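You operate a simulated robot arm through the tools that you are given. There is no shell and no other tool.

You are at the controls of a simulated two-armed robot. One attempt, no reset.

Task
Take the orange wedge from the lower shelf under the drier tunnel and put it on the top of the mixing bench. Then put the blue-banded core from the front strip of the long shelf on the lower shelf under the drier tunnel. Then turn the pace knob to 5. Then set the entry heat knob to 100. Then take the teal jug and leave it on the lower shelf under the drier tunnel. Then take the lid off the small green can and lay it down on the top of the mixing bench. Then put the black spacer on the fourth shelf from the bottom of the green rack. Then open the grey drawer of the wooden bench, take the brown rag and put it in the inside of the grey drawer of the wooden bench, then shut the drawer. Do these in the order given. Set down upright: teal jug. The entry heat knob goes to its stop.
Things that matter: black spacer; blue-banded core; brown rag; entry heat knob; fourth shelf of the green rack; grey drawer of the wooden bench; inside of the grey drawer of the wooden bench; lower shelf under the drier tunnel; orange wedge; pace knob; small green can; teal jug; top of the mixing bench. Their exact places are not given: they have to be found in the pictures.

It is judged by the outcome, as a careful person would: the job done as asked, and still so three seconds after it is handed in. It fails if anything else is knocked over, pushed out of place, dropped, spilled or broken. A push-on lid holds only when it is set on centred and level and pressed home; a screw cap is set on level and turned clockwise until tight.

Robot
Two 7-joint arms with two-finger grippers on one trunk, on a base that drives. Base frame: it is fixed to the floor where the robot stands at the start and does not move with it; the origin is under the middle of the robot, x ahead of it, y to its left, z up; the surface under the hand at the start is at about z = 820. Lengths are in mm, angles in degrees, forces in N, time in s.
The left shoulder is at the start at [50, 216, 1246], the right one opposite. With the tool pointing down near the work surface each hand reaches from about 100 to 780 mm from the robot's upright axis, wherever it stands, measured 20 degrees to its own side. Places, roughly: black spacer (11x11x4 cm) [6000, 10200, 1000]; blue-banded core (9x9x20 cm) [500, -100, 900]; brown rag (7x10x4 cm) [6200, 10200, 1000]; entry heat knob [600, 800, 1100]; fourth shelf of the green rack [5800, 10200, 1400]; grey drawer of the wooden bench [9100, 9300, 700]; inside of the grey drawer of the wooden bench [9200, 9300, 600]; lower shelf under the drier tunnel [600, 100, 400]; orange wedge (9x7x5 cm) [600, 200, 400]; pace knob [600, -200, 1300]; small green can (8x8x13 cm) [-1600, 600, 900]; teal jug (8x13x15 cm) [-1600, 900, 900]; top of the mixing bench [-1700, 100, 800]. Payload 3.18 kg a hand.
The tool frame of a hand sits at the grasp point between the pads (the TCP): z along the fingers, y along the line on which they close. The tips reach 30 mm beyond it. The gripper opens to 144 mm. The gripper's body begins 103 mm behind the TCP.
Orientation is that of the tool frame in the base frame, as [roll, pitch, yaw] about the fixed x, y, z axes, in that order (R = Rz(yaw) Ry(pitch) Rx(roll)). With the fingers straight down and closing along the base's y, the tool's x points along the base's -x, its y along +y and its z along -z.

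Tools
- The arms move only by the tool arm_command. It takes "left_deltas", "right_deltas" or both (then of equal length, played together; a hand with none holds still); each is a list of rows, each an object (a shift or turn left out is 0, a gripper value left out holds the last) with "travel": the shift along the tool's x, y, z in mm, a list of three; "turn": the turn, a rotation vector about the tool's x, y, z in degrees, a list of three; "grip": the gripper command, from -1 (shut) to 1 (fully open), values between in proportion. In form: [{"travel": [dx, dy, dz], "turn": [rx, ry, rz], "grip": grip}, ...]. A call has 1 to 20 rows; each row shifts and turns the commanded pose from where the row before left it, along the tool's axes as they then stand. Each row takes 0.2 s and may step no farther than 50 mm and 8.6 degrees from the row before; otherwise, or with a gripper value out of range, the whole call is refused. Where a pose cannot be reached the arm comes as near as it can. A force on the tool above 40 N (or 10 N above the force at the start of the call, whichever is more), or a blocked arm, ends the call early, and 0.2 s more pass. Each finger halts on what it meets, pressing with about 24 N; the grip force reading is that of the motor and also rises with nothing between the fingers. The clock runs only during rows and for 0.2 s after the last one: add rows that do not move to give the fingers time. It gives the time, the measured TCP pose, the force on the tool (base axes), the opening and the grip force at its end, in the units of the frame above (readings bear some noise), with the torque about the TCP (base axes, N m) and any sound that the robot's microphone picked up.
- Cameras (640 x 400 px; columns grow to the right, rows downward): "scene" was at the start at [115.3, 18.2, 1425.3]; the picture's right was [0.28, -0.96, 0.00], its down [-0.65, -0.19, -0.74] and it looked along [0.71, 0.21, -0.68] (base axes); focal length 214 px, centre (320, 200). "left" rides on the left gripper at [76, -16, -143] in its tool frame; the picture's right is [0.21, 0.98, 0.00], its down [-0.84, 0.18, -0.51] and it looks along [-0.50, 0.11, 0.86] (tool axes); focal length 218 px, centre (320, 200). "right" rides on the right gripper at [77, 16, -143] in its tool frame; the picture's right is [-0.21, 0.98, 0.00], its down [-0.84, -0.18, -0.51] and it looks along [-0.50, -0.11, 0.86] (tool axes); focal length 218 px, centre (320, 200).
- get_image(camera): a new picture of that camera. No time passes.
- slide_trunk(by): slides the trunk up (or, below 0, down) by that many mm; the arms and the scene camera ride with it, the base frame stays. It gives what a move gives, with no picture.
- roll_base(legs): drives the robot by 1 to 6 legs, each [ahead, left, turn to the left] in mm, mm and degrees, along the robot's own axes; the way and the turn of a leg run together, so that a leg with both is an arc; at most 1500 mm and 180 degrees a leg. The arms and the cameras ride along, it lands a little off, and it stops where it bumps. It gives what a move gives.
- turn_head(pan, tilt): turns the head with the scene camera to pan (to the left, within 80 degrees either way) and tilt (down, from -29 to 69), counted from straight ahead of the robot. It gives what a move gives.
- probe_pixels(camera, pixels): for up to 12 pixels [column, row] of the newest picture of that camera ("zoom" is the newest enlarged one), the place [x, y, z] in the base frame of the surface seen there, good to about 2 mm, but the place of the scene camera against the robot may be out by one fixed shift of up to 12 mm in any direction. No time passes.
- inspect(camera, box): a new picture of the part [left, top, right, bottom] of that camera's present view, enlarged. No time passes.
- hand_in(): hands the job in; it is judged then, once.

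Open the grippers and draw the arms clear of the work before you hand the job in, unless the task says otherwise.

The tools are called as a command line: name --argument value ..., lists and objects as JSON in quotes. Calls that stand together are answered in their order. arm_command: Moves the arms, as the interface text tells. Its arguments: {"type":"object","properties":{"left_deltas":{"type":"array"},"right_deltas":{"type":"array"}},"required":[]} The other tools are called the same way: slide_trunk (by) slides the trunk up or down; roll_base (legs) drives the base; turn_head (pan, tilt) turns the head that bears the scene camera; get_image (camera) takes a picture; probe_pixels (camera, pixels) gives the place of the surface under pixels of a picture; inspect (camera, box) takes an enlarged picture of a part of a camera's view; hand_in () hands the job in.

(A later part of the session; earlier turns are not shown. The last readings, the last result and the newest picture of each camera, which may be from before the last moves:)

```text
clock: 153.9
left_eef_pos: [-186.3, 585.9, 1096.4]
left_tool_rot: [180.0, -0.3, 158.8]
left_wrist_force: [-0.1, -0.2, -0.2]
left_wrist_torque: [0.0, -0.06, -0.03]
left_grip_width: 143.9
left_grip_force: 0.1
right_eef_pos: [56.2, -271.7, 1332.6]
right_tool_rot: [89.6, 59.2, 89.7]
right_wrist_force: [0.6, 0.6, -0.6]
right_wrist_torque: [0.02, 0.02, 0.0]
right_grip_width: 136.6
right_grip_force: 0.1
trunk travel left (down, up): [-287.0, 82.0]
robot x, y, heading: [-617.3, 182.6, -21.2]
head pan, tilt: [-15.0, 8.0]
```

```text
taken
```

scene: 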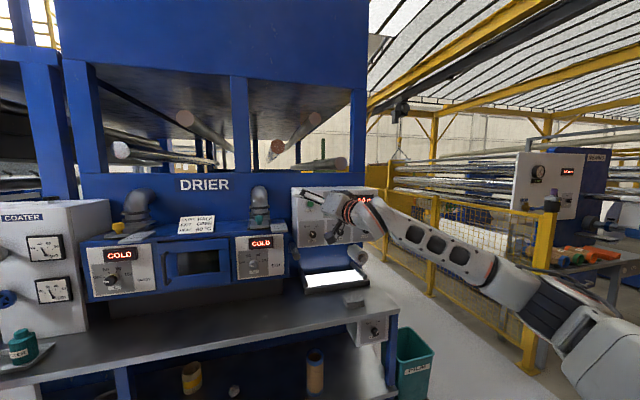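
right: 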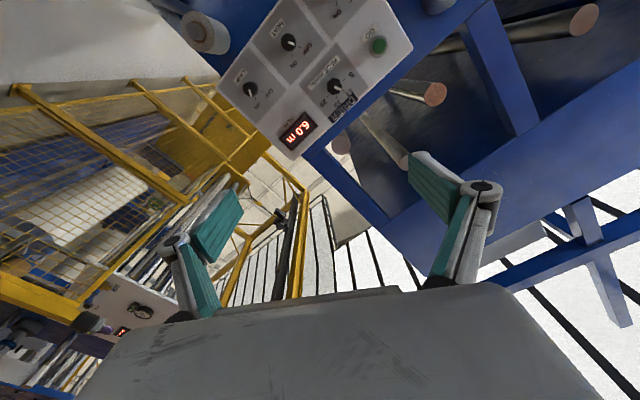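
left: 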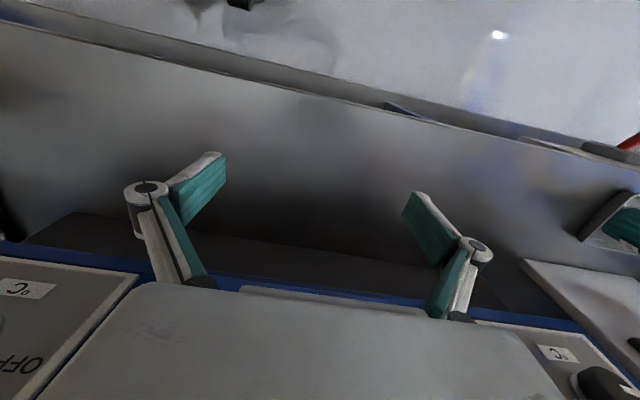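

The hand is at z=1332.6 with its pose kept. I probe the pace knob at (335,87) in the right camera.

inspect --camera "right" --box '[270, 30, 400, 130]'

probe_pixels --camera "zoom" --pixels '[[320, 225], [300, 225], [345, 230], [320, 250], [330, 205], [270, 290], [400, 300], [250, 150], [500, 80], [420, 200]]'

```text
4.00 times, centred on (335, 80) of right
```

zoom: 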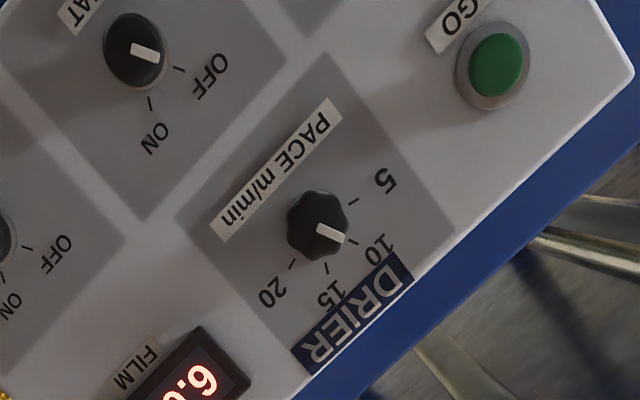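

```text
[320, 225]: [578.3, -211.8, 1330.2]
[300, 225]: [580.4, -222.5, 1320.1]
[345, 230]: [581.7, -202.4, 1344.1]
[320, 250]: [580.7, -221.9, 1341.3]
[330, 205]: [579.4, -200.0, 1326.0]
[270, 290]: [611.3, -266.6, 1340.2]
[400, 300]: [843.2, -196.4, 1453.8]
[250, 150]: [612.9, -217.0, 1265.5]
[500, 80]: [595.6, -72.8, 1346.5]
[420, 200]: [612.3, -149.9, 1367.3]
```

I probe the four tick marks to fix the dial's centre and the target angle.

probe_pixels --camera "zoom" --pixels '[[353, 203], [352, 240], [326, 268], [292, 263], [357, 201], [357, 242], [327, 273], [288, 268], [322, 231], [340, 238], [287, 228], [318, 195]]'

```text
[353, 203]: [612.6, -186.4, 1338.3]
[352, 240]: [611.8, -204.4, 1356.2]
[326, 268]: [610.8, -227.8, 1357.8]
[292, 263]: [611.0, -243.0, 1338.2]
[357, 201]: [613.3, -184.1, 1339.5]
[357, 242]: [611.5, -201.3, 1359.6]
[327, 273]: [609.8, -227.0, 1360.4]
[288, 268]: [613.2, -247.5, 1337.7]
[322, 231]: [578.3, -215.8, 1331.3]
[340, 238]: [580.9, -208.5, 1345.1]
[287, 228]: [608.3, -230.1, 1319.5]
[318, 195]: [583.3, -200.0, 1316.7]
```

Dial centre is at (y −215, z 1329) on the panel face x≈612; pointer about at 10, target 5 is ~50° counter-clockwise. I narrow the gripper to 76 mm and drive so the hand stops ~115 mm short of the knob.

arm_command --right_deltas '[{"grip": 0.06}, {"grip": 0.06}, {"grip": 0.06}]'

roll_base --legs '[[352, 197, 0]]'

get_image --camera "right"

get_image --camera "scene"

```text
clock: 154.7
left_eef_pos: [-186.8, 585.4, 1095.1]
left_tool_rot: [-180.0, -0.4, 158.8]
left_wrist_force: [0.5, -0.4, 0.7]
left_wrist_torque: [0.02, -0.01, 0.0]
left_grip_width: 144.1
left_grip_force: 0.0
right_eef_pos: [57.2, -271.8, 1331.4]
right_tool_rot: [90.0, 59.1, 89.8]
right_wrist_force: [0.3, 0.1, -0.4]
right_wrist_torque: [0.0, -0.03, -0.01]
right_grip_width: 76.3
right_grip_force: 0.1
trunk travel left (down, up): [-287.0, 82.0]
robot x, y, heading: [-611.3, 184.9, -21.6]
head pan, tilt: [-15.0, 8.0]
```

```text
clock: 157.2
left_eef_pos: [209.2, 643.9, 1095.2]
left_tool_rot: [-180.0, -0.5, 158.9]
left_wrist_force: [0.6, 0.6, 1.0]
left_wrist_torque: [-0.01, 0.01, 0.01]
left_grip_width: 144.1
left_grip_force: 0.1
right_eef_pos: [454.7, -213.5, 1330.8]
right_tool_rot: [89.9, 59.2, 90.0]
right_wrist_force: [1.0, 1.0, -0.4]
right_wrist_torque: [-0.02, 0.0, 0.01]
right_grip_width: 76.5
right_grip_force: 0.0
trunk travel left (down, up): [-287.0, 82.0]
robot x, y, heading: [-217.4, 244.9, -21.0]
head pan, tilt: [-15.0, 8.0]
```

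```text
taken
```

right: 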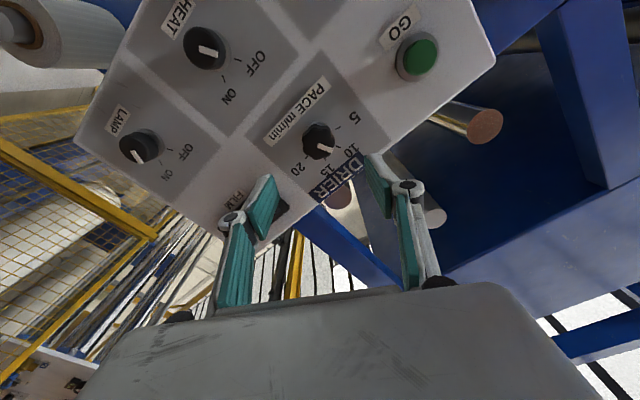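

```text
taken
```

scene: 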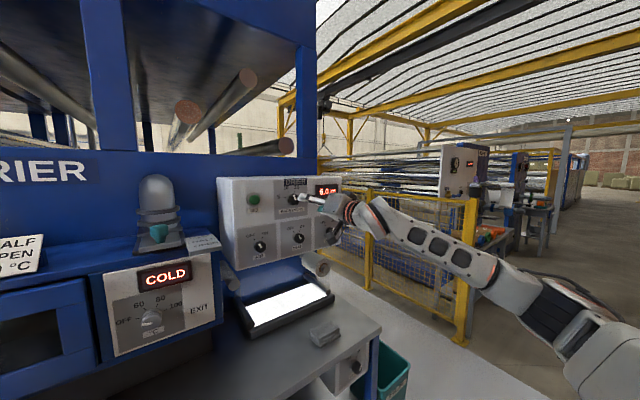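

The hand stands ~125 mm short of the knob at (320,140). I measure the knob and ticks again from here.

inspect --camera "right" --box '[250, 80, 390, 200]'

probe_pixels --camera "right" --pixels '[[318, 140], [306, 134], [332, 147], [312, 152], [325, 128], [338, 129], [336, 151], [319, 163], [301, 157], [280, 150]]'

```text
3.33 times, centred on (320, 140) of right
```

zoom: 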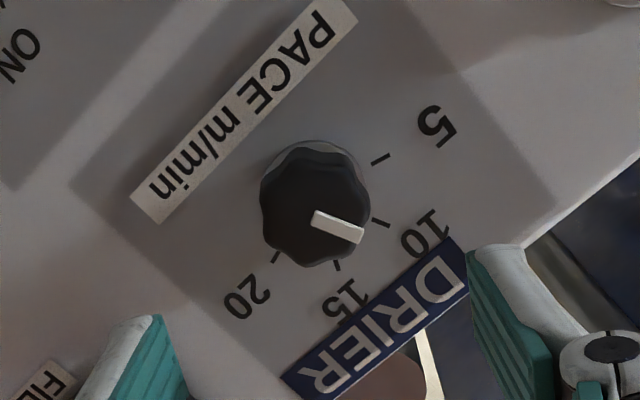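

```text
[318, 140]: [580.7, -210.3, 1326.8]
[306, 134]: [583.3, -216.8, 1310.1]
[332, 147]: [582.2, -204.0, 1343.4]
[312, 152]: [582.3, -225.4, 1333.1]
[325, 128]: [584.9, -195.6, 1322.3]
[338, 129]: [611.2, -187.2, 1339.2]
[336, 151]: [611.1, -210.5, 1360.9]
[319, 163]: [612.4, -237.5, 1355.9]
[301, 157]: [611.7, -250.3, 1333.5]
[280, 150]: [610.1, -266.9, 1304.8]
```

I probe the tick marks more exactly from this closer view.

probe_pixels --camera "zoom" --pixels '[[381, 159], [381, 223], [337, 265], [275, 257], [313, 205], [355, 237], [318, 218], [318, 140], [262, 225], [300, 265]]'

```text
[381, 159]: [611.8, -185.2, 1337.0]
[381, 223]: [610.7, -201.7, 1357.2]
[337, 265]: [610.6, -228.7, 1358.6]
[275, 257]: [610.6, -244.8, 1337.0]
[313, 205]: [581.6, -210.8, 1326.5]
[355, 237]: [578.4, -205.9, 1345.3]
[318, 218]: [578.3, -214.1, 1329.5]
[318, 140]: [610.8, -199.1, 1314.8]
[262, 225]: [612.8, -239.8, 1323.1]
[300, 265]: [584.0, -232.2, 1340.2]
```

Dial centre is (−215, 1329.8), 5 lies at ~75° left and the pointer at ~26° left, so −50° is needed. I drive 113 mm along +x so the fingers straddle the knob.

roll_base --legs '[[105.5, 40.3, 0]]'

get_image --camera "right"

```text
clock: 158.4
left_eef_pos: [321.5, 643.1, 1096.0]
left_tool_rot: [-180.0, -0.5, 158.9]
left_wrist_force: [0.8, 0.2, -0.2]
left_wrist_torque: [-0.05, 0.02, -0.01]
left_grip_width: 144.3
left_grip_force: 0.1
right_eef_pos: [567.6, -213.7, 1332.1]
right_tool_rot: [90.0, 59.1, 90.1]
right_wrist_force: [0.1, 0.6, 0.7]
right_wrist_torque: [0.0, 0.0, -0.02]
right_grip_width: 76.5
right_grip_force: 0.1
trunk travel left (down, up): [-287.0, 82.0]
robot x, y, heading: [-107.1, 242.9, -21.1]
head pan, tilt: [-15.0, 8.0]
```

```text
taken
```

right: 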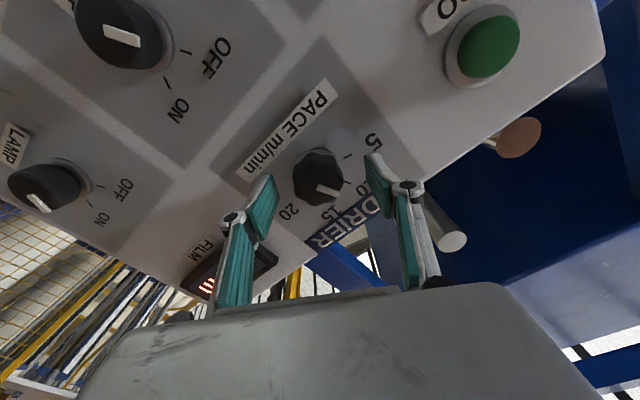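

The fingers straddle the knob. I trim 2 mm, advance 4 mm and close on the knob.

arm_command --right_deltas '[{"travel": [1.0, -1.6, 4], "grip": 0.06}, {"grip": -0.2}, {"grip": -0.4}, {"grip": -0.6}, {"grip": -0.6}]'

get_image --camera "right"

```text
clock: 159.6
left_eef_pos: [320.8, 643.6, 1095.1]
left_tool_rot: [179.9, -0.4, 158.9]
left_wrist_force: [0.6, -0.3, 0.0]
left_wrist_torque: [0.0, 0.02, -0.01]
left_grip_width: 144.2
left_grip_force: 0.0
right_eef_pos: [570.1, -216.1, 1330.3]
right_tool_rot: [89.8, 59.0, 89.9]
right_wrist_force: [-0.1, -2.0, -1.3]
right_wrist_torque: [-0.01, 0.01, -0.12]
right_grip_width: 41.2
right_grip_force: 44.5
trunk travel left (down, up): [-287.0, 82.0]
robot x, y, heading: [-104.5, 244.1, -21.4]
head pan, tilt: [-15.0, 8.0]
```

```text
taken
```

right: 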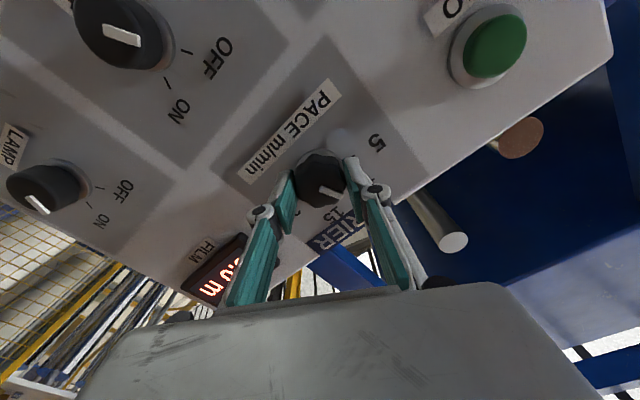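

Knob gripped at 41 mm. I turn it −30° first about the tool axis.

arm_command --right_deltas '[{"turn": [0, 0, -5], "grip": -0.6}, {"turn": [0, 0, -5]}, {"turn": [0, 0, -5]}, {"turn": [0, 0, -5]}, {"turn": [0, 0, -5]}, {"turn": [0, 0, -5]}, {"turn": [0, 0, 0]}]'

get_image --camera "right"

```text
clock: 161.2
left_eef_pos: [321.8, 643.4, 1096.3]
left_tool_rot: [179.8, -0.5, 158.9]
left_wrist_force: [0.2, 0.0, 0.0]
left_wrist_torque: [-0.01, -0.02, 0.0]
left_grip_width: 143.8
left_grip_force: 0.1
right_eef_pos: [571.4, -215.3, 1328.9]
right_tool_rot: [85.3, 89.1, 85.3]
right_wrist_force: [0.1, -3.1, -1.3]
right_wrist_torque: [0.05, 0.04, -0.16]
right_grip_width: 41.5
right_grip_force: 44.6
trunk travel left (down, up): [-287.0, 82.0]
robot x, y, heading: [-108.6, 241.8, -21.3]
head pan, tilt: [-15.0, 8.0]
```

```text
taken
```

right: 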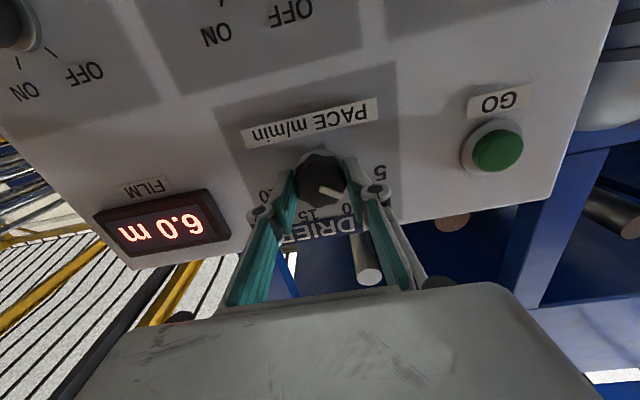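

The knob turns along. I turn the remaining −20° and check the pointer.

arm_command --right_deltas '[{"turn": [0, 0, -5]}, {"turn": [0, 0, -5]}, {"turn": [0, 0, -5]}, {"turn": [0, 0, -5]}, {"turn": [0, 0, 0]}]'

inspect --camera "right" --box '[230, 80, 430, 240]'

```text
clock: 162.4
left_eef_pos: [320.7, 642.3, 1096.4]
left_tool_rot: [179.9, -0.4, 158.9]
left_wrist_force: [-1.2, -0.2, 0.2]
left_wrist_torque: [-0.01, -0.02, 0.01]
left_grip_width: 144.3
left_grip_force: 0.1
right_eef_pos: [571.1, -214.6, 1329.8]
right_tool_rot: [-89.8, 70.9, -89.8]
right_wrist_force: [-2.7, -4.3, -2.5]
right_wrist_torque: [0.2, -0.07, 0.01]
right_grip_width: 41.1
right_grip_force: 45.0
trunk travel left (down, up): [-287.0, 82.0]
robot x, y, heading: [-107.4, 241.0, -21.2]
head pan, tilt: [-15.0, 8.0]
```

```text
2.50 times, centred on (330, 160) of right
```

zoom: 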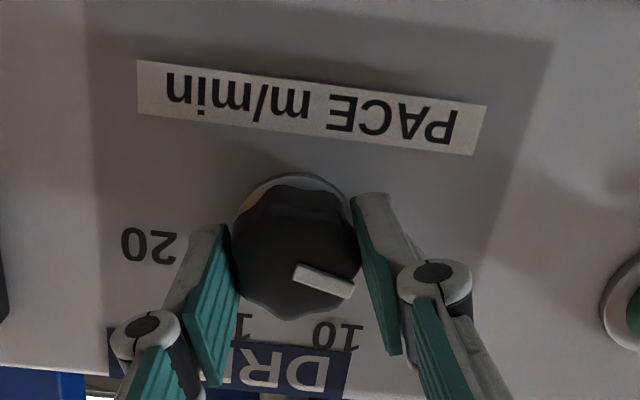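

The pointer appears at ~75° left, i.e. at 5. I open the gripper to release the knob and view it.

arm_command --right_deltas '[{"grip": -0.3}, {"grip": 0.0}, {"grip": 0.06}, {"grip": 0.06}]'

roll_base --legs '[[-93, -36, 0]]'

inspect --camera "right" --box '[250, 80, 390, 200]'

```text
clock: 163.4
left_eef_pos: [321.2, 644.6, 1096.5]
left_tool_rot: [179.9, -0.4, 158.9]
left_wrist_force: [-0.9, 0.9, 0.2]
left_wrist_torque: [-0.02, -0.01, -0.01]
left_grip_width: 144.2
left_grip_force: 0.1
right_eef_pos: [570.8, -214.4, 1328.8]
right_tool_rot: [-89.8, 70.9, -89.8]
right_wrist_force: [0.0, 1.5, -0.4]
right_wrist_torque: [0.0, -0.01, 0.01]
right_grip_width: 76.3
right_grip_force: 0.0
trunk travel left (down, up): [-287.0, 82.0]
robot x, y, heading: [-105.9, 244.7, -21.1]
head pan, tilt: [-15.0, 8.0]
```

```text
clock: 164.6
left_eef_pos: [219.7, 643.2, 1096.4]
left_tool_rot: [179.9, -0.3, 158.8]
left_wrist_force: [-0.1, 0.1, -0.3]
left_wrist_torque: [-0.02, -0.05, -0.01]
left_grip_width: 143.9
left_grip_force: 0.0
right_eef_pos: [471.8, -213.6, 1329.3]
right_tool_rot: [-89.7, 70.9, -89.6]
right_wrist_force: [0.2, 0.2, 0.0]
right_wrist_torque: [0.01, 0.02, 0.0]
right_grip_width: 76.1
right_grip_force: 0.1
trunk travel left (down, up): [-287.0, 82.0]
robot x, y, heading: [-208.7, 245.3, -21.0]
head pan, tilt: [-15.0, 8.0]
```

```text
3.33 times, centred on (320, 140) of right
```

zoom: 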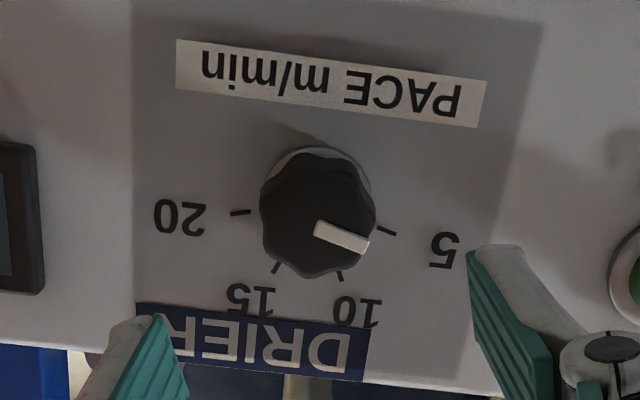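

I probe the pointer's two ends and the 5 tick to compare angles exactly.

probe_pixels --camera "zoom" --pixels '[[320, 228], [364, 245], [330, 232], [355, 241], [380, 230], [395, 233], [234, 212], [250, 211], [342, 279], [275, 268], [317, 218], [340, 236]]'

get_image --camera "scene"

```text
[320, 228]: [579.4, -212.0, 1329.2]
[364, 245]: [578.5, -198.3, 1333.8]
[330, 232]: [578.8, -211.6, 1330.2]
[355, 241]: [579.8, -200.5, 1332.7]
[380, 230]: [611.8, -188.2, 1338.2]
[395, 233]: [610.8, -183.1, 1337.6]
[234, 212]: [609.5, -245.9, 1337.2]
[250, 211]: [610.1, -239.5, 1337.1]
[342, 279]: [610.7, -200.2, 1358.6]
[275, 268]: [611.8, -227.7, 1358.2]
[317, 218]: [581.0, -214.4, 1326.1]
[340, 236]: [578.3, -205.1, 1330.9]
```

```text
taken
```

scene: 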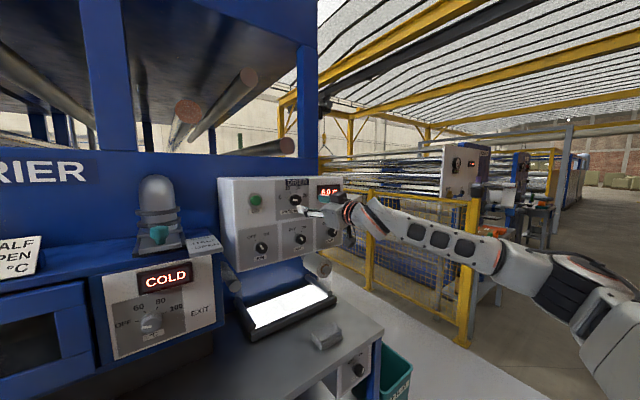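

The pointer reads ~72–77° against the 5 tick's ~76°. I cross-check with a zoom from the scene camera.

inspect --camera "scene" --box '[270, 180, 320, 215]'

```text
11.43 times, centred on (295, 198) of scene
```

zoom: 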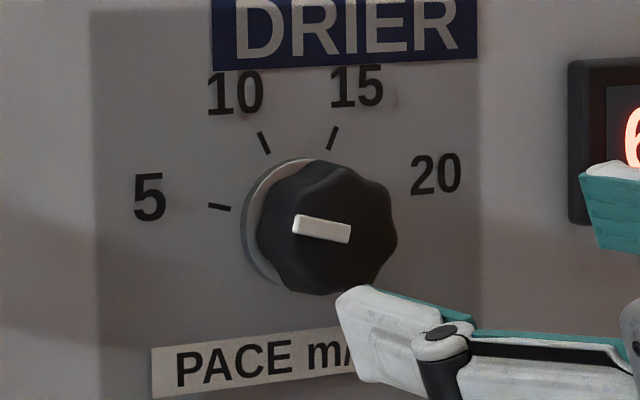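

The pointer lines up with 5. Next the entry heat knob; I back off and look over toward the entry panel on the left.

roll_base --legs '[[-327, -125, 0]]'

turn_head --pan 55 --tilt 20

get_image --camera "scene"

```text
clock: 166.8
left_eef_pos: [-130.7, 644.9, 1096.6]
left_tool_rot: [179.9, -0.3, 159.0]
left_wrist_force: [-0.2, 0.4, 0.0]
left_wrist_torque: [-0.01, -0.05, 0.05]
left_grip_width: 143.8
left_grip_force: 0.1
right_eef_pos: [123.7, -212.0, 1329.6]
right_tool_rot: [-89.8, 70.9, -89.5]
right_wrist_force: [-0.7, 0.1, 0.2]
right_wrist_torque: [0.01, 0.02, -0.01]
right_grip_width: 76.5
right_grip_force: 0.0
trunk travel left (down, up): [-287.0, 82.0]
robot x, y, heading: [-555.3, 246.6, -21.1]
head pan, tilt: [-15.0, 8.0]
```

```text
clock: 168.3
left_eef_pos: [-128.9, 645.2, 1096.4]
left_tool_rot: [180.0, -0.4, 159.1]
left_wrist_force: [-0.5, -0.7, 0.4]
left_wrist_torque: [0.02, 0.0, 0.0]
left_grip_width: 144.0
left_grip_force: 0.1
right_eef_pos: [123.5, -211.9, 1329.1]
right_tool_rot: [-89.8, 71.0, -89.7]
right_wrist_force: [1.0, 0.5, 0.7]
right_wrist_torque: [0.02, -0.01, -0.02]
right_grip_width: 76.1
right_grip_force: 0.1
trunk travel left (down, up): [-287.0, 82.0]
robot x, y, heading: [-553.2, 245.8, -20.8]
head pan, tilt: [55.0, 20.0]
```

```text
taken
```

scene: 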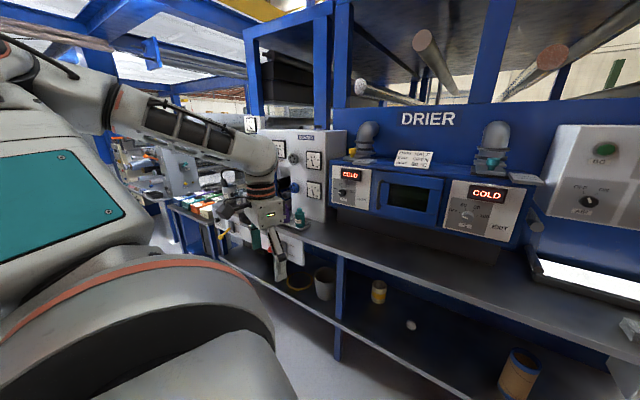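

I enlarge the entry panel at (350,190) and probe it.

inspect --camera "scene" --box '[325, 160, 385, 220]'

probe_pixels --camera "scene" --pixels '[[341, 190], [350, 178], [360, 195], [345, 200], [375, 190], [310, 190], [310, 160], [300, 215], [330, 170], [283, 170], [360, 155], [365, 130]]'

```text
6.67 times, centred on (355, 190) of scene
```

zoom: 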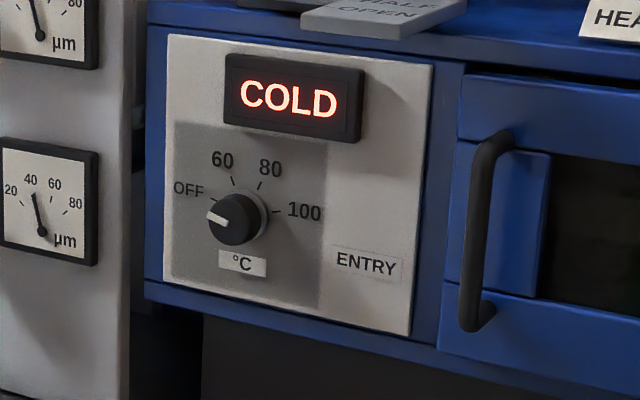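

```text
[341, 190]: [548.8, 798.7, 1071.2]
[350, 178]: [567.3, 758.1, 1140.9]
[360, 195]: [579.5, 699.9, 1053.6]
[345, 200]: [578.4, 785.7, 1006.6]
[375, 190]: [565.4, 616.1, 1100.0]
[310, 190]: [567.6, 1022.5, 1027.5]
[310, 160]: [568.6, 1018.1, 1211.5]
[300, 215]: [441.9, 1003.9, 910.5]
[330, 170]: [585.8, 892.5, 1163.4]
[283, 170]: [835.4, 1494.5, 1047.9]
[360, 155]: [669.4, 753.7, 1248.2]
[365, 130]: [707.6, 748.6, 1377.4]
```

The entry knob is at about (549,797,1073) pointing at OFF, 100 lies ~150° clockwise. Before going there I check what stands on the far left, where the left arm would be.

probe_pixels --camera "scene" --pixels '[[200, 205], [185, 225], [222, 240], [215, 200], [160, 160], [190, 190], [130, 160], [300, 245], [240, 245], [175, 180], [210, 255], [150, 195]]'

inspect --camera "scene" --box '[100, 120, 340, 280]'

```text
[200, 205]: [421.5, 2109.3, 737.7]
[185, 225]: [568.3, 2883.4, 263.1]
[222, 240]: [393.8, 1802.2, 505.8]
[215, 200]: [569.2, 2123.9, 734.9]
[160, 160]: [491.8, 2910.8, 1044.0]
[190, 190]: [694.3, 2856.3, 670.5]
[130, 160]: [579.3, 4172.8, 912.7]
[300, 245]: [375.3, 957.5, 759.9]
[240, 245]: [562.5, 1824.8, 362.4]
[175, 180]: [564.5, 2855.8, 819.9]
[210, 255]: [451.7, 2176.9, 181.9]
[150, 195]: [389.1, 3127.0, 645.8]
```

```text
2.50 times, centred on (220, 200) of scene
```

zoom: 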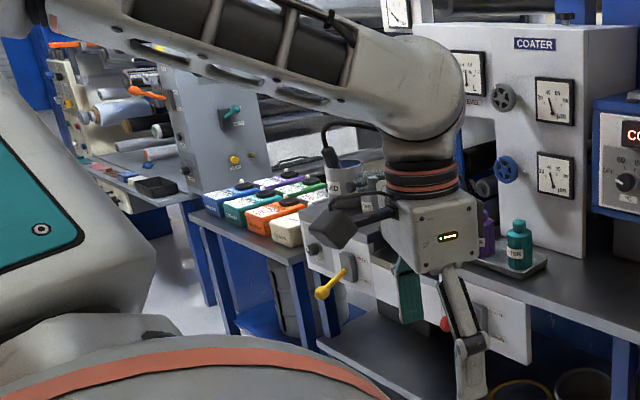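

The left hand would come near the coater's yellow lever there, so I first draw the left hand further back and in.

arm_command --left_deltas '[{"travel": [30, -20, 5]}, {"travel": [30, -20, 5]}, {"travel": [30, -20, 5]}, {"travel": [30, -20, 5]}, {"travel": [0, 0, 0]}]'

```text
clock: 169.5
left_eef_pos: [-228.9, 646.3, 1109.6]
left_tool_rot: [-179.9, -0.4, 159.1]
left_wrist_force: [-0.1, -0.2, 0.0]
left_wrist_torque: [0.01, -0.01, -0.01]
left_grip_width: 144.1
left_grip_force: 0.0
left hand out of reach, approached as far as the arm can: row 3, 4
right_eef_pos: [125.4, -212.5, 1329.7]
right_tool_rot: [-89.9, 70.8, -89.7]
right_wrist_force: [-0.2, 0.3, 0.0]
right_wrist_torque: [0.02, -0.04, 0.0]
right_grip_width: 76.2
right_grip_force: 0.1
trunk travel left (down, up): [-287.0, 82.0]
robot x, y, heading: [-553.9, 243.3, -21.0]
head pan, tilt: [55.0, 20.0]
```

The left hand is at rel (159,493) now. I drive along +y by 1010 mm (robot heading −21°) to stand before the entry panel, staying well back.

roll_base --legs '[[-362, 943, 0]]'

turn_head --pan 10 --tilt 20

get_image --camera "scene"

```text
clock: 178.1
left_eef_pos: [-234.9, 1661.8, 1108.1]
left_tool_rot: [-179.9, -0.4, 159.6]
left_wrist_force: [0.8, -0.3, -0.2]
left_wrist_torque: [0.05, 0.0, 0.01]
left_grip_width: 144.0
left_grip_force: 0.0
right_eef_pos: [123.9, 807.1, 1330.0]
right_tool_rot: [-89.8, 70.9, -89.2]
right_wrist_force: [-0.4, 0.3, -0.2]
right_wrist_torque: [0.0, 0.0, 0.0]
right_grip_width: 76.4
right_grip_force: 0.0
trunk travel left (down, up): [-287.0, 82.0]
robot x, y, heading: [-559.3, 1257.2, -20.6]
head pan, tilt: [55.0, 20.0]
```

```text
clock: 179.2
left_eef_pos: [-233.3, 1661.5, 1110.1]
left_tool_rot: [180.0, -0.4, 159.6]
left_wrist_force: [0.1, -0.5, 0.3]
left_wrist_torque: [0.02, 0.0, -0.03]
left_grip_width: 144.0
left_grip_force: 0.1
right_eef_pos: [125.1, 806.0, 1330.8]
right_tool_rot: [-89.8, 70.9, -89.1]
right_wrist_force: [-0.5, -0.2, -0.7]
right_wrist_torque: [-0.01, 0.01, 0.01]
right_grip_width: 76.4
right_grip_force: 0.0
trunk travel left (down, up): [-287.0, 82.0]
robot x, y, heading: [-558.7, 1258.4, -20.2]
head pan, tilt: [10.0, 20.0]
```

```text
taken
```

scene: 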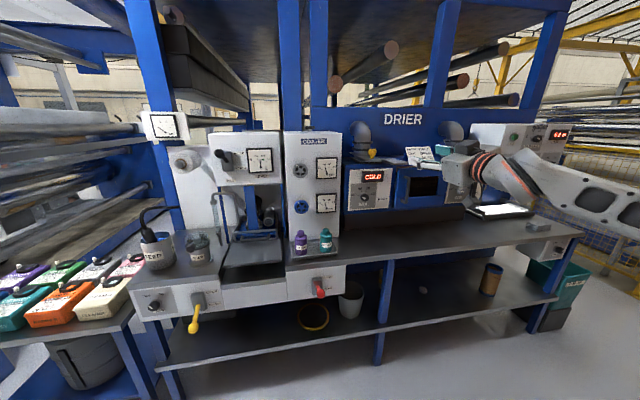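

I lower the trunk in two steps to reach knob height, watching that the arm keeps its pose.

slide_trunk --by -120

slide_trunk --by -136

get_image --camera "right"

```text
clock: 180.7
left_eef_pos: [-214.5, 1656.2, 968.9]
left_tool_rot: [-179.8, -12.9, 159.7]
left_wrist_force: [-0.5, -0.6, 0.1]
left_wrist_torque: [-0.02, -0.04, -0.03]
left_grip_width: 144.1
left_grip_force: 0.0
right_eef_pos: [134.4, 803.0, 1188.3]
right_tool_rot: [-95.5, 71.4, -94.4]
right_wrist_force: [0.0, 0.8, 1.4]
right_wrist_torque: [-0.02, 0.01, -0.05]
right_grip_width: 76.4
right_grip_force: 0.1
trunk travel left (down, up): [-167.0, 202.0]
robot x, y, heading: [-560.7, 1259.7, -20.4]
head pan, tilt: [10.0, 20.0]
```

```text
clock: 182.4
left_eef_pos: [-195.6, 1648.8, 800.6]
left_tool_rot: [-179.6, -40.7, 159.7]
left_wrist_force: [0.3, 0.5, 0.3]
left_wrist_torque: [0.03, 0.0, -0.04]
left_grip_width: 144.1
left_grip_force: 0.0
right_eef_pos: [183.3, 783.8, 717.0]
right_tool_rot: [-164.6, 62.4, -159.3]
right_wrist_force: [-0.1, -0.3, 0.1]
right_wrist_torque: [-0.03, 0.04, -0.02]
right_grip_width: 76.5
right_grip_force: 0.1
trunk travel left (down, up): [-31.0, 338.0]
robot x, y, heading: [-557.6, 1256.6, -20.6]
head pan, tilt: [10.0, 20.0]
```

```text
taken
```

right: 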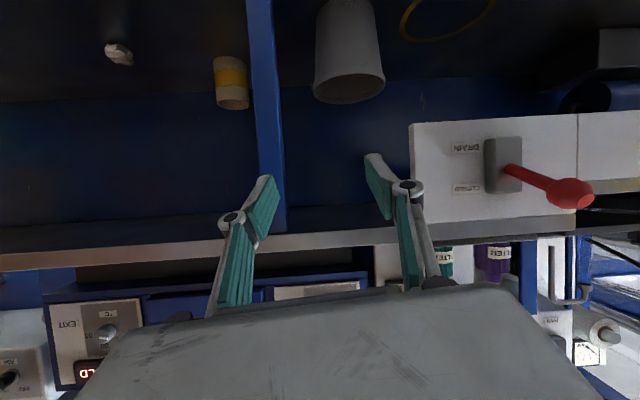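

The trunk is now at the right height, but both arms sagged (right hand at z=717, 26° down). I raise the right hand back up and level it again.

arm_command --right_deltas '[{"travel": [-36.2, -4.6, -26.6]}, {"travel": [-36.2, -4.6, -26.6]}, {"travel": [-36.2, -4.6, -26.6]}, {"travel": [-36.2, -4.6, -26.6]}, {"travel": [-36.2, -4.6, -26.6]}, {"travel": [-36.2, -4.6, -26.6]}, {"travel": [-36.2, -4.6, -26.6]}, {"travel": [-36.2, -4.6, -26.6]}, {"turn": [0.91, -6.54, 0]}, {"turn": [0.91, -6.54, 0]}, {"turn": [0.91, -6.54, 0]}, {"turn": [0.91, -6.54, 0]}, {"travel": [0, 0, 0]}]'

get_image --camera "scene"

```text
clock: 185.2
left_eef_pos: [-194.4, 1648.3, 799.7]
left_tool_rot: [-179.7, -40.7, 159.6]
left_wrist_force: [-0.3, 0.4, 0.0]
left_wrist_torque: [0.04, -0.01, -0.03]
left_grip_width: 143.9
left_grip_force: 0.1
right_eef_pos: [123.5, 782.9, 1071.7]
right_tool_rot: [-91.8, 82.2, -88.0]
right_wrist_force: [1.1, -0.1, -0.4]
right_wrist_torque: [0.02, 0.01, 0.0]
right_grip_width: 76.5
right_grip_force: 0.0
trunk travel left (down, up): [-31.0, 338.0]
robot x, y, heading: [-557.2, 1258.7, -20.9]
head pan, tilt: [10.0, 20.0]
```

```text
taken
```

scene: 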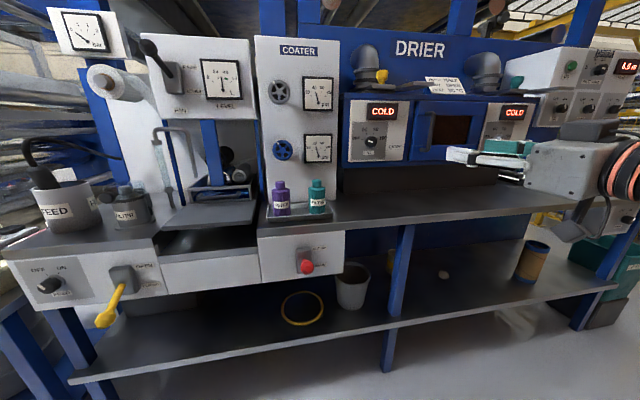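

The tool is level again at z≈1072, 3.8° off in yaw. I correct the yaw and look at the entry knob with the right camera.

arm_command --right_deltas '[{"turn": [3.76, 0.52, 0]}, {"travel": [0, 0, 0]}]'

get_image --camera "right"

```text
clock: 185.8
left_eef_pos: [-194.6, 1648.4, 801.1]
left_tool_rot: [-179.7, -40.6, 159.6]
left_wrist_force: [-0.5, 0.2, -0.1]
left_wrist_torque: [-0.02, 0.0, -0.01]
left_grip_width: 143.8
left_grip_force: 0.2
right_eef_pos: [120.1, 768.5, 1068.2]
right_tool_rot: [-92.3, 82.1, -92.6]
right_wrist_force: [0.8, 0.9, 0.2]
right_wrist_torque: [-0.01, 0.0, -0.01]
right_grip_width: 76.4
right_grip_force: 0.0
right hand out of reach, approached as far as the arm can: row 1
trunk travel left (down, up): [-31.0, 338.0]
robot x, y, heading: [-558.1, 1254.2, -20.6]
head pan, tilt: [10.0, 20.0]
```

```text
taken
```

right: 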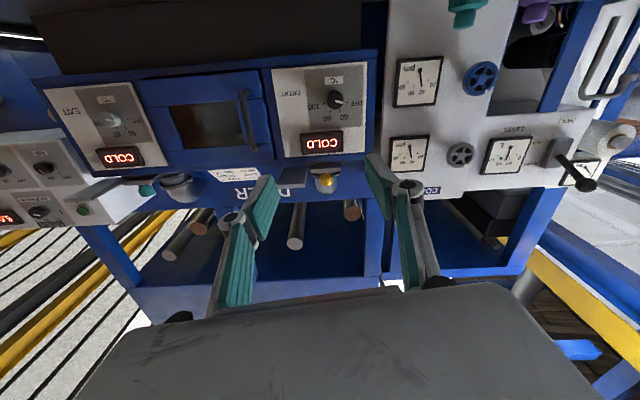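

The tool now points along +x. I enlarge the entry panel in the right camera near (335,100) and probe.

inspect --camera "right" --box '[275, 60, 395, 160]'

probe_pixels --camera "zoom" --pixels '[[320, 160], [340, 160], [300, 160], [250, 160], [400, 160], [320, 120], [320, 200], [330, 220], [280, 220]]'

```text
4.00 times, centred on (335, 110) of right
```

zoom: 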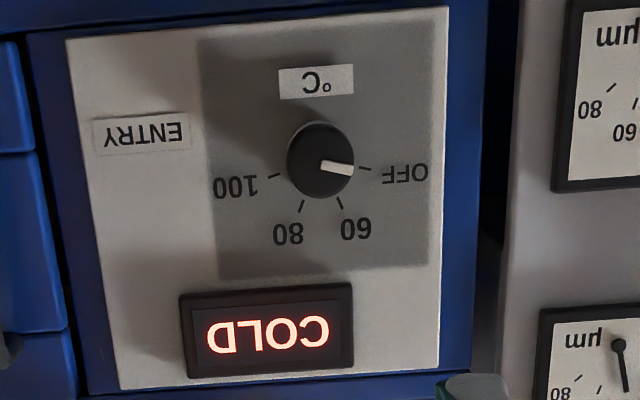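

```text
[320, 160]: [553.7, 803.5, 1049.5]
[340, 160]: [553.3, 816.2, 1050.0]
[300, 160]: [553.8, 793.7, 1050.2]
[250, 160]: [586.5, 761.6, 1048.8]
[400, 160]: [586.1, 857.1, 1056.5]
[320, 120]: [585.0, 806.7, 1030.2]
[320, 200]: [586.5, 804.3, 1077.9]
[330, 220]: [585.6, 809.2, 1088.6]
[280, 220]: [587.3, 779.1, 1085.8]
```

I probe the ticks and pointer of the entry knob.

probe_pixels --camera "zoom" --pixels '[[364, 168], [340, 203], [301, 207], [274, 176], [324, 164], [348, 170], [320, 125], [288, 160], [353, 155], [320, 192], [310, 150]]'

```text
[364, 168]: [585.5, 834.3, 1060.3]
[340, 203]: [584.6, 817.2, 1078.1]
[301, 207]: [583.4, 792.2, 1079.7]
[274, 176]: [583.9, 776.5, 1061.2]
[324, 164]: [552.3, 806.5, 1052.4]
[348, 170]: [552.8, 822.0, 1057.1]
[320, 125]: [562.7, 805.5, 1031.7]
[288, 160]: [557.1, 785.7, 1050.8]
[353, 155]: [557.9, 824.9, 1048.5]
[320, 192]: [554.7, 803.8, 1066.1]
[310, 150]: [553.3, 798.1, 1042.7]
```

Knob centre is (805, 1051), panel face x≈586, pointer at OFF; 100 is 150° clockwise. I roll the hand −66° first to have room for a long clockwise turn.

arm_command --right_deltas '[{"turn": [0, 0, -8.25]}, {"turn": [0, 0, -8.25]}, {"turn": [0, 0, -8.25]}, {"turn": [0, 0, -8.25]}, {"turn": [0, 0, -8.25]}, {"turn": [0, 0, -8.25]}, {"turn": [0, 0, -8.25]}, {"turn": [0, 0, -8.25]}, {"travel": [0, 0, 0]}]'

get_image --camera "right"

```text
clock: 187.8
left_eef_pos: [-193.8, 1648.6, 800.2]
left_tool_rot: [-179.7, -40.7, 159.6]
left_wrist_force: [-0.2, -0.3, 0.4]
left_wrist_torque: [0.01, 0.05, 0.0]
left_grip_width: 144.0
left_grip_force: 0.0
right_eef_pos: [125.7, 733.1, 1071.1]
right_tool_rot: [-90.6, 23.2, -89.2]
right_wrist_force: [0.1, 0.1, 1.1]
right_wrist_torque: [0.03, 0.02, 0.02]
right_grip_width: 76.6
right_grip_force: 0.1
right hand out of reach, approached as far as the arm can: row 5, 6, 7, 8
trunk travel left (down, up): [-31.0, 338.0]
robot x, y, heading: [-557.1, 1256.8, -20.4]
head pan, tilt: [10.0, 20.0]
```

```text
taken
```

right: 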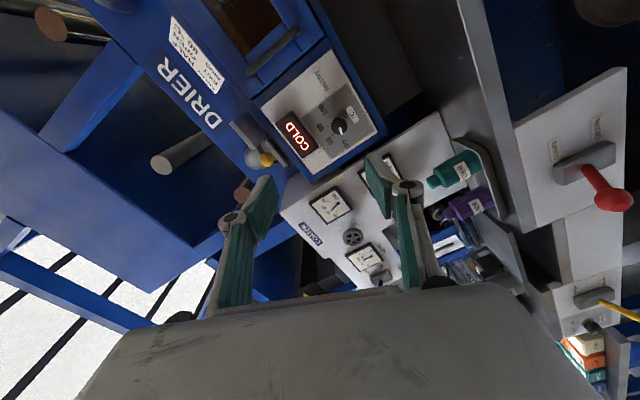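

Roll is now −67° with the tool still along +x, at (126,733,1071). I lower the hand 20 mm and see where it stands.

arm_command --right_deltas '[{"travel": [7.9, 18.4, 0.2]}, {"travel": [0, 0, 0]}]'

```text
clock: 188.4
left_eef_pos: [-193.3, 1648.6, 798.8]
left_tool_rot: [-179.6, -40.7, 159.6]
left_wrist_force: [0.0, 0.1, -0.1]
left_wrist_torque: [0.0, -0.02, 0.01]
left_grip_width: 144.1
left_grip_force: 0.0
right_eef_pos: [124.0, 728.9, 1064.2]
right_tool_rot: [-91.0, 23.4, -89.2]
right_wrist_force: [-0.4, 0.1, 0.7]
right_wrist_torque: [0.03, -0.01, -0.03]
right_grip_width: 76.3
right_grip_force: 0.1
right hand out of reach, approached as far as the arm can: row 1
trunk travel left (down, up): [-31.0, 338.0]
robot x, y, heading: [-563.1, 1257.7, -20.5]
head pan, tilt: [10.0, 20.0]
```

Downward is at the limit here; I extend the hand 50 mm and try lowering 14 mm again.

arm_command --right_deltas '[{"travel": [0, 0, 25]}, {"travel": [0, 0, 25]}, {"travel": [5.4, 12.8, 0]}, {"travel": [0, 0, 0]}]'

```text
clock: 189.4
left_eef_pos: [-194.3, 1648.6, 800.8]
left_tool_rot: [-179.7, -40.8, 159.5]
left_wrist_force: [-0.4, 0.5, 0.9]
left_wrist_torque: [0.02, 0.04, -0.04]
left_grip_width: 144.1
left_grip_force: 0.1
right_eef_pos: [174.4, 727.0, 1065.5]
right_tool_rot: [-90.9, 23.3, -89.3]
right_wrist_force: [0.0, -0.2, -0.1]
right_wrist_torque: [0.03, 0.02, 0.02]
right_grip_width: 76.1
right_grip_force: 0.0
right hand out of reach, approached as far as the arm can: row 3
trunk travel left (down, up): [-31.0, 338.0]
robot x, y, heading: [-554.5, 1257.6, -20.8]
head pan, tilt: [10.0, 20.0]
```

I use the trunk for the last 14 mm down.

slide_trunk --by -14

```text
clock: 190.0
left_eef_pos: [-193.9, 1650.5, 786.6]
left_tool_rot: [-179.5, -42.1, 159.5]
left_wrist_force: [0.4, 0.4, 0.3]
left_wrist_torque: [-0.04, -0.03, -0.01]
left_grip_width: 144.1
left_grip_force: 0.1
right_eef_pos: [172.9, 728.4, 1054.4]
right_tool_rot: [-90.9, 23.2, -89.3]
right_wrist_force: [0.4, -0.1, 0.4]
right_wrist_torque: [0.0, 0.06, -0.04]
right_grip_width: 76.3
right_grip_force: 0.0
trunk travel left (down, up): [-17.0, 352.0]
robot x, y, heading: [-558.8, 1255.6, -20.4]
head pan, tilt: [10.0, 20.0]
```

Before driving in, I check the coater's yellow lever position relative to where the left hand will pass.

turn_head --pan 40 --tilt 35

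get_image --camera "scene"

```text
clock: 190.9
left_eef_pos: [-193.0, 1649.8, 786.7]
left_tool_rot: [-179.5, -42.3, 159.7]
left_wrist_force: [-0.2, 0.2, -0.8]
left_wrist_torque: [0.01, 0.0, -0.03]
left_grip_width: 144.2
left_grip_force: 0.0
right_eef_pos: [174.2, 727.7, 1050.6]
right_tool_rot: [-90.9, 23.3, -89.4]
right_wrist_force: [0.1, -0.1, -0.6]
right_wrist_torque: [-0.02, 0.0, 0.0]
right_grip_width: 76.4
right_grip_force: 0.0
trunk travel left (down, up): [-17.0, 352.0]
robot x, y, heading: [-556.2, 1252.6, -20.4]
head pan, tilt: [40.0, 35.0]
```

```text
taken
```

scene: 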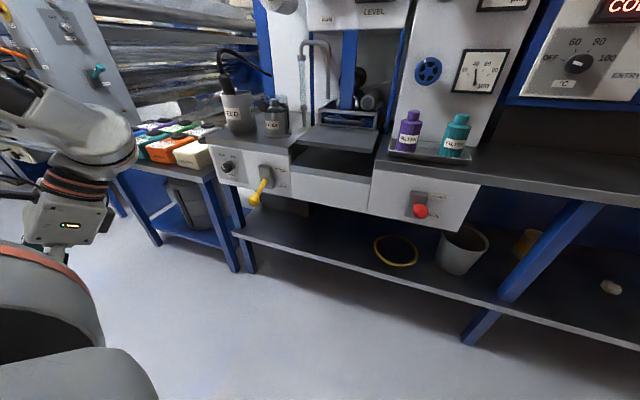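

probe_pixels --camera "scene" --pixels '[[256, 200], [262, 188], [420, 210], [230, 170], [200, 160], [170, 155], [60, 230], [40, 200], [90, 130], [120, 190], [35, 245]]'

get_image --camera "left"

```text
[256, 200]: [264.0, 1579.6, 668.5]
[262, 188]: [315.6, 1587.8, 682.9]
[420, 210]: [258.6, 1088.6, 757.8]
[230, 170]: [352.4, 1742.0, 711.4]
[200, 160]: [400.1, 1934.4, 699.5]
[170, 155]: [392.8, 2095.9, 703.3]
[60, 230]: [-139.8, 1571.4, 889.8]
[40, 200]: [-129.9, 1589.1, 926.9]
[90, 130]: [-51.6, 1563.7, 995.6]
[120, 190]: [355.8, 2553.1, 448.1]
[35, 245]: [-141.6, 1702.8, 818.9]
```

```text
taken
```

left: 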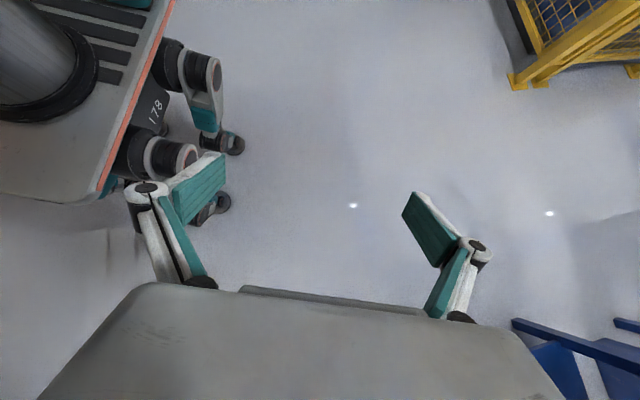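

The red lever tip is at (258,1088,758), the yellow at (264,1580,668). The left wrist leans forward from the sag; I set the left tool upright again so that its wrist stays back from the coater.

arm_command --left_deltas '[{"turn": [0, -8.4, 0]}, {"turn": [0, -8.4, 0]}, {"turn": [0, -8.4, 0]}, {"turn": [0, -8.4, 0]}, {"turn": [0, -8.4, 0]}, {"travel": [25, 0, 0]}, {"travel": [25, 0, 0]}, {"travel": [0, 0, 0]}]'

get_image --camera "scene"

```text
clock: 192.7
left_eef_pos: [-157.8, 1684.6, 785.4]
left_tool_rot: [-179.6, -0.1, 159.9]
left_wrist_force: [-0.5, 0.9, -0.3]
left_wrist_torque: [0.03, 0.0, 0.0]
left_grip_width: 143.7
left_grip_force: 0.0
left hand out of reach, approached as far as the arm can: row 1, 2, 3, 4, 5, 6, 7
right_eef_pos: [173.9, 727.1, 1051.0]
right_tool_rot: [-90.8, 23.3, -89.3]
right_wrist_force: [0.2, -0.2, -0.3]
right_wrist_torque: [-0.01, -0.03, -0.04]
right_grip_width: 76.3
right_grip_force: 0.0
trunk travel left (down, up): [-17.0, 352.0]
robot x, y, heading: [-560.0, 1262.3, -20.6]
head pan, tilt: [40.0, 35.0]
```

```text
taken
```

scene: 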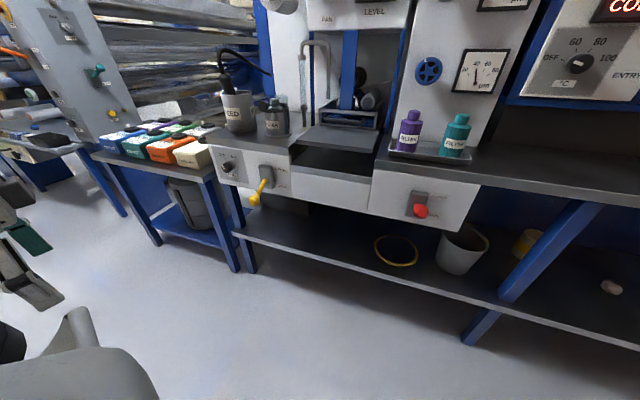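

The left hand is upright and stays ~95 mm short of the coater panel in the final stance. I drive to put the right hand ~100 mm before the entry knob.

roll_base --legs '[[231, 170, 0]]'

get_image --camera "right"

get_image --camera "scene"

```text
clock: 194.9
left_eef_pos: [118.5, 1762.7, 785.8]
left_tool_rot: [-179.7, -0.2, 159.9]
left_wrist_force: [0.1, -0.7, -1.1]
left_wrist_torque: [-0.02, -0.02, -0.01]
left_grip_width: 143.9
left_grip_force: 0.0
right_eef_pos: [448.7, 804.8, 1051.9]
right_tool_rot: [-90.9, 23.4, -89.4]
right_wrist_force: [0.5, 0.8, 0.0]
right_wrist_torque: [-0.01, 0.02, 0.02]
right_grip_width: 76.4
right_grip_force: 0.1
trunk travel left (down, up): [-17.0, 352.0]
robot x, y, heading: [-279.8, 1336.4, -20.4]
head pan, tilt: [40.0, 35.0]
```

```text
taken
```

right: 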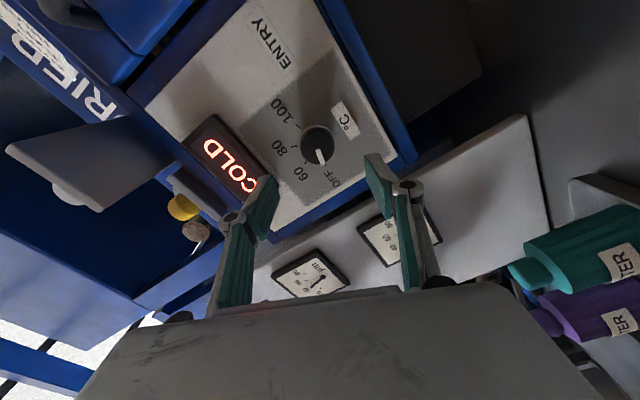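

```text
taken
```

scene: 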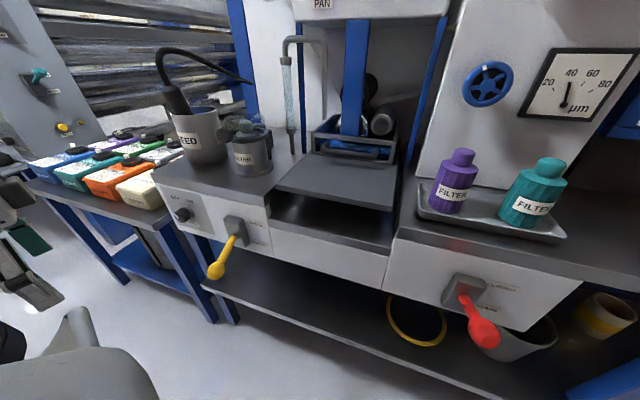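

The hand is lined up at (449,805,1052). I verify the knob centre from this nearer view.

probe_pixels --camera "right" --pixels '[[318, 145], [318, 160], [304, 140], [332, 150], [312, 128], [322, 165], [331, 178], [289, 120], [294, 155], [305, 168]]'

```text
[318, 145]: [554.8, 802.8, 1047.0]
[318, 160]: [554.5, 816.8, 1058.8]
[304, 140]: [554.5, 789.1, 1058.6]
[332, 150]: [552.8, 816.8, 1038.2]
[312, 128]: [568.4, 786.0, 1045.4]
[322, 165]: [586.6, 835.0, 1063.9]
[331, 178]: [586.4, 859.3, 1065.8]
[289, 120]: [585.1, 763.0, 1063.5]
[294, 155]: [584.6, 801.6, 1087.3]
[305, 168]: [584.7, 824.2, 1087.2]
```

Aligned within ~2 mm. I drive 97 mm along +x so the fingers straddle the knob.

roll_base --legs '[[91, 33.8, 0]]'

get_image --camera "right"

```text
clock: 196.0
left_eef_pos: [214.5, 1761.8, 787.1]
left_tool_rot: [-179.7, -0.2, 159.8]
left_wrist_force: [0.1, -0.5, -0.2]
left_wrist_torque: [0.01, 0.02, 0.01]
left_grip_width: 144.0
left_grip_force: 0.0
right_eef_pos: [545.5, 805.1, 1051.4]
right_tool_rot: [-91.0, 23.2, -89.5]
right_wrist_force: [-0.1, 0.4, -0.1]
right_wrist_torque: [0.01, -0.03, 0.01]
right_grip_width: 76.4
right_grip_force: 0.0
trunk travel left (down, up): [-17.0, 352.0]
robot x, y, heading: [-189.4, 1334.3, -20.6]
head pan, tilt: [40.0, 35.0]
```

```text
taken
```

right: 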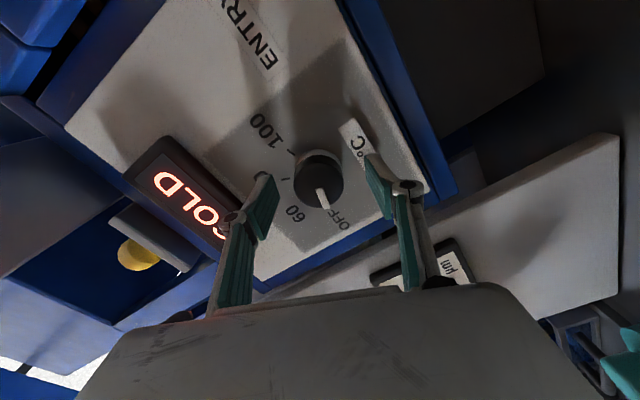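

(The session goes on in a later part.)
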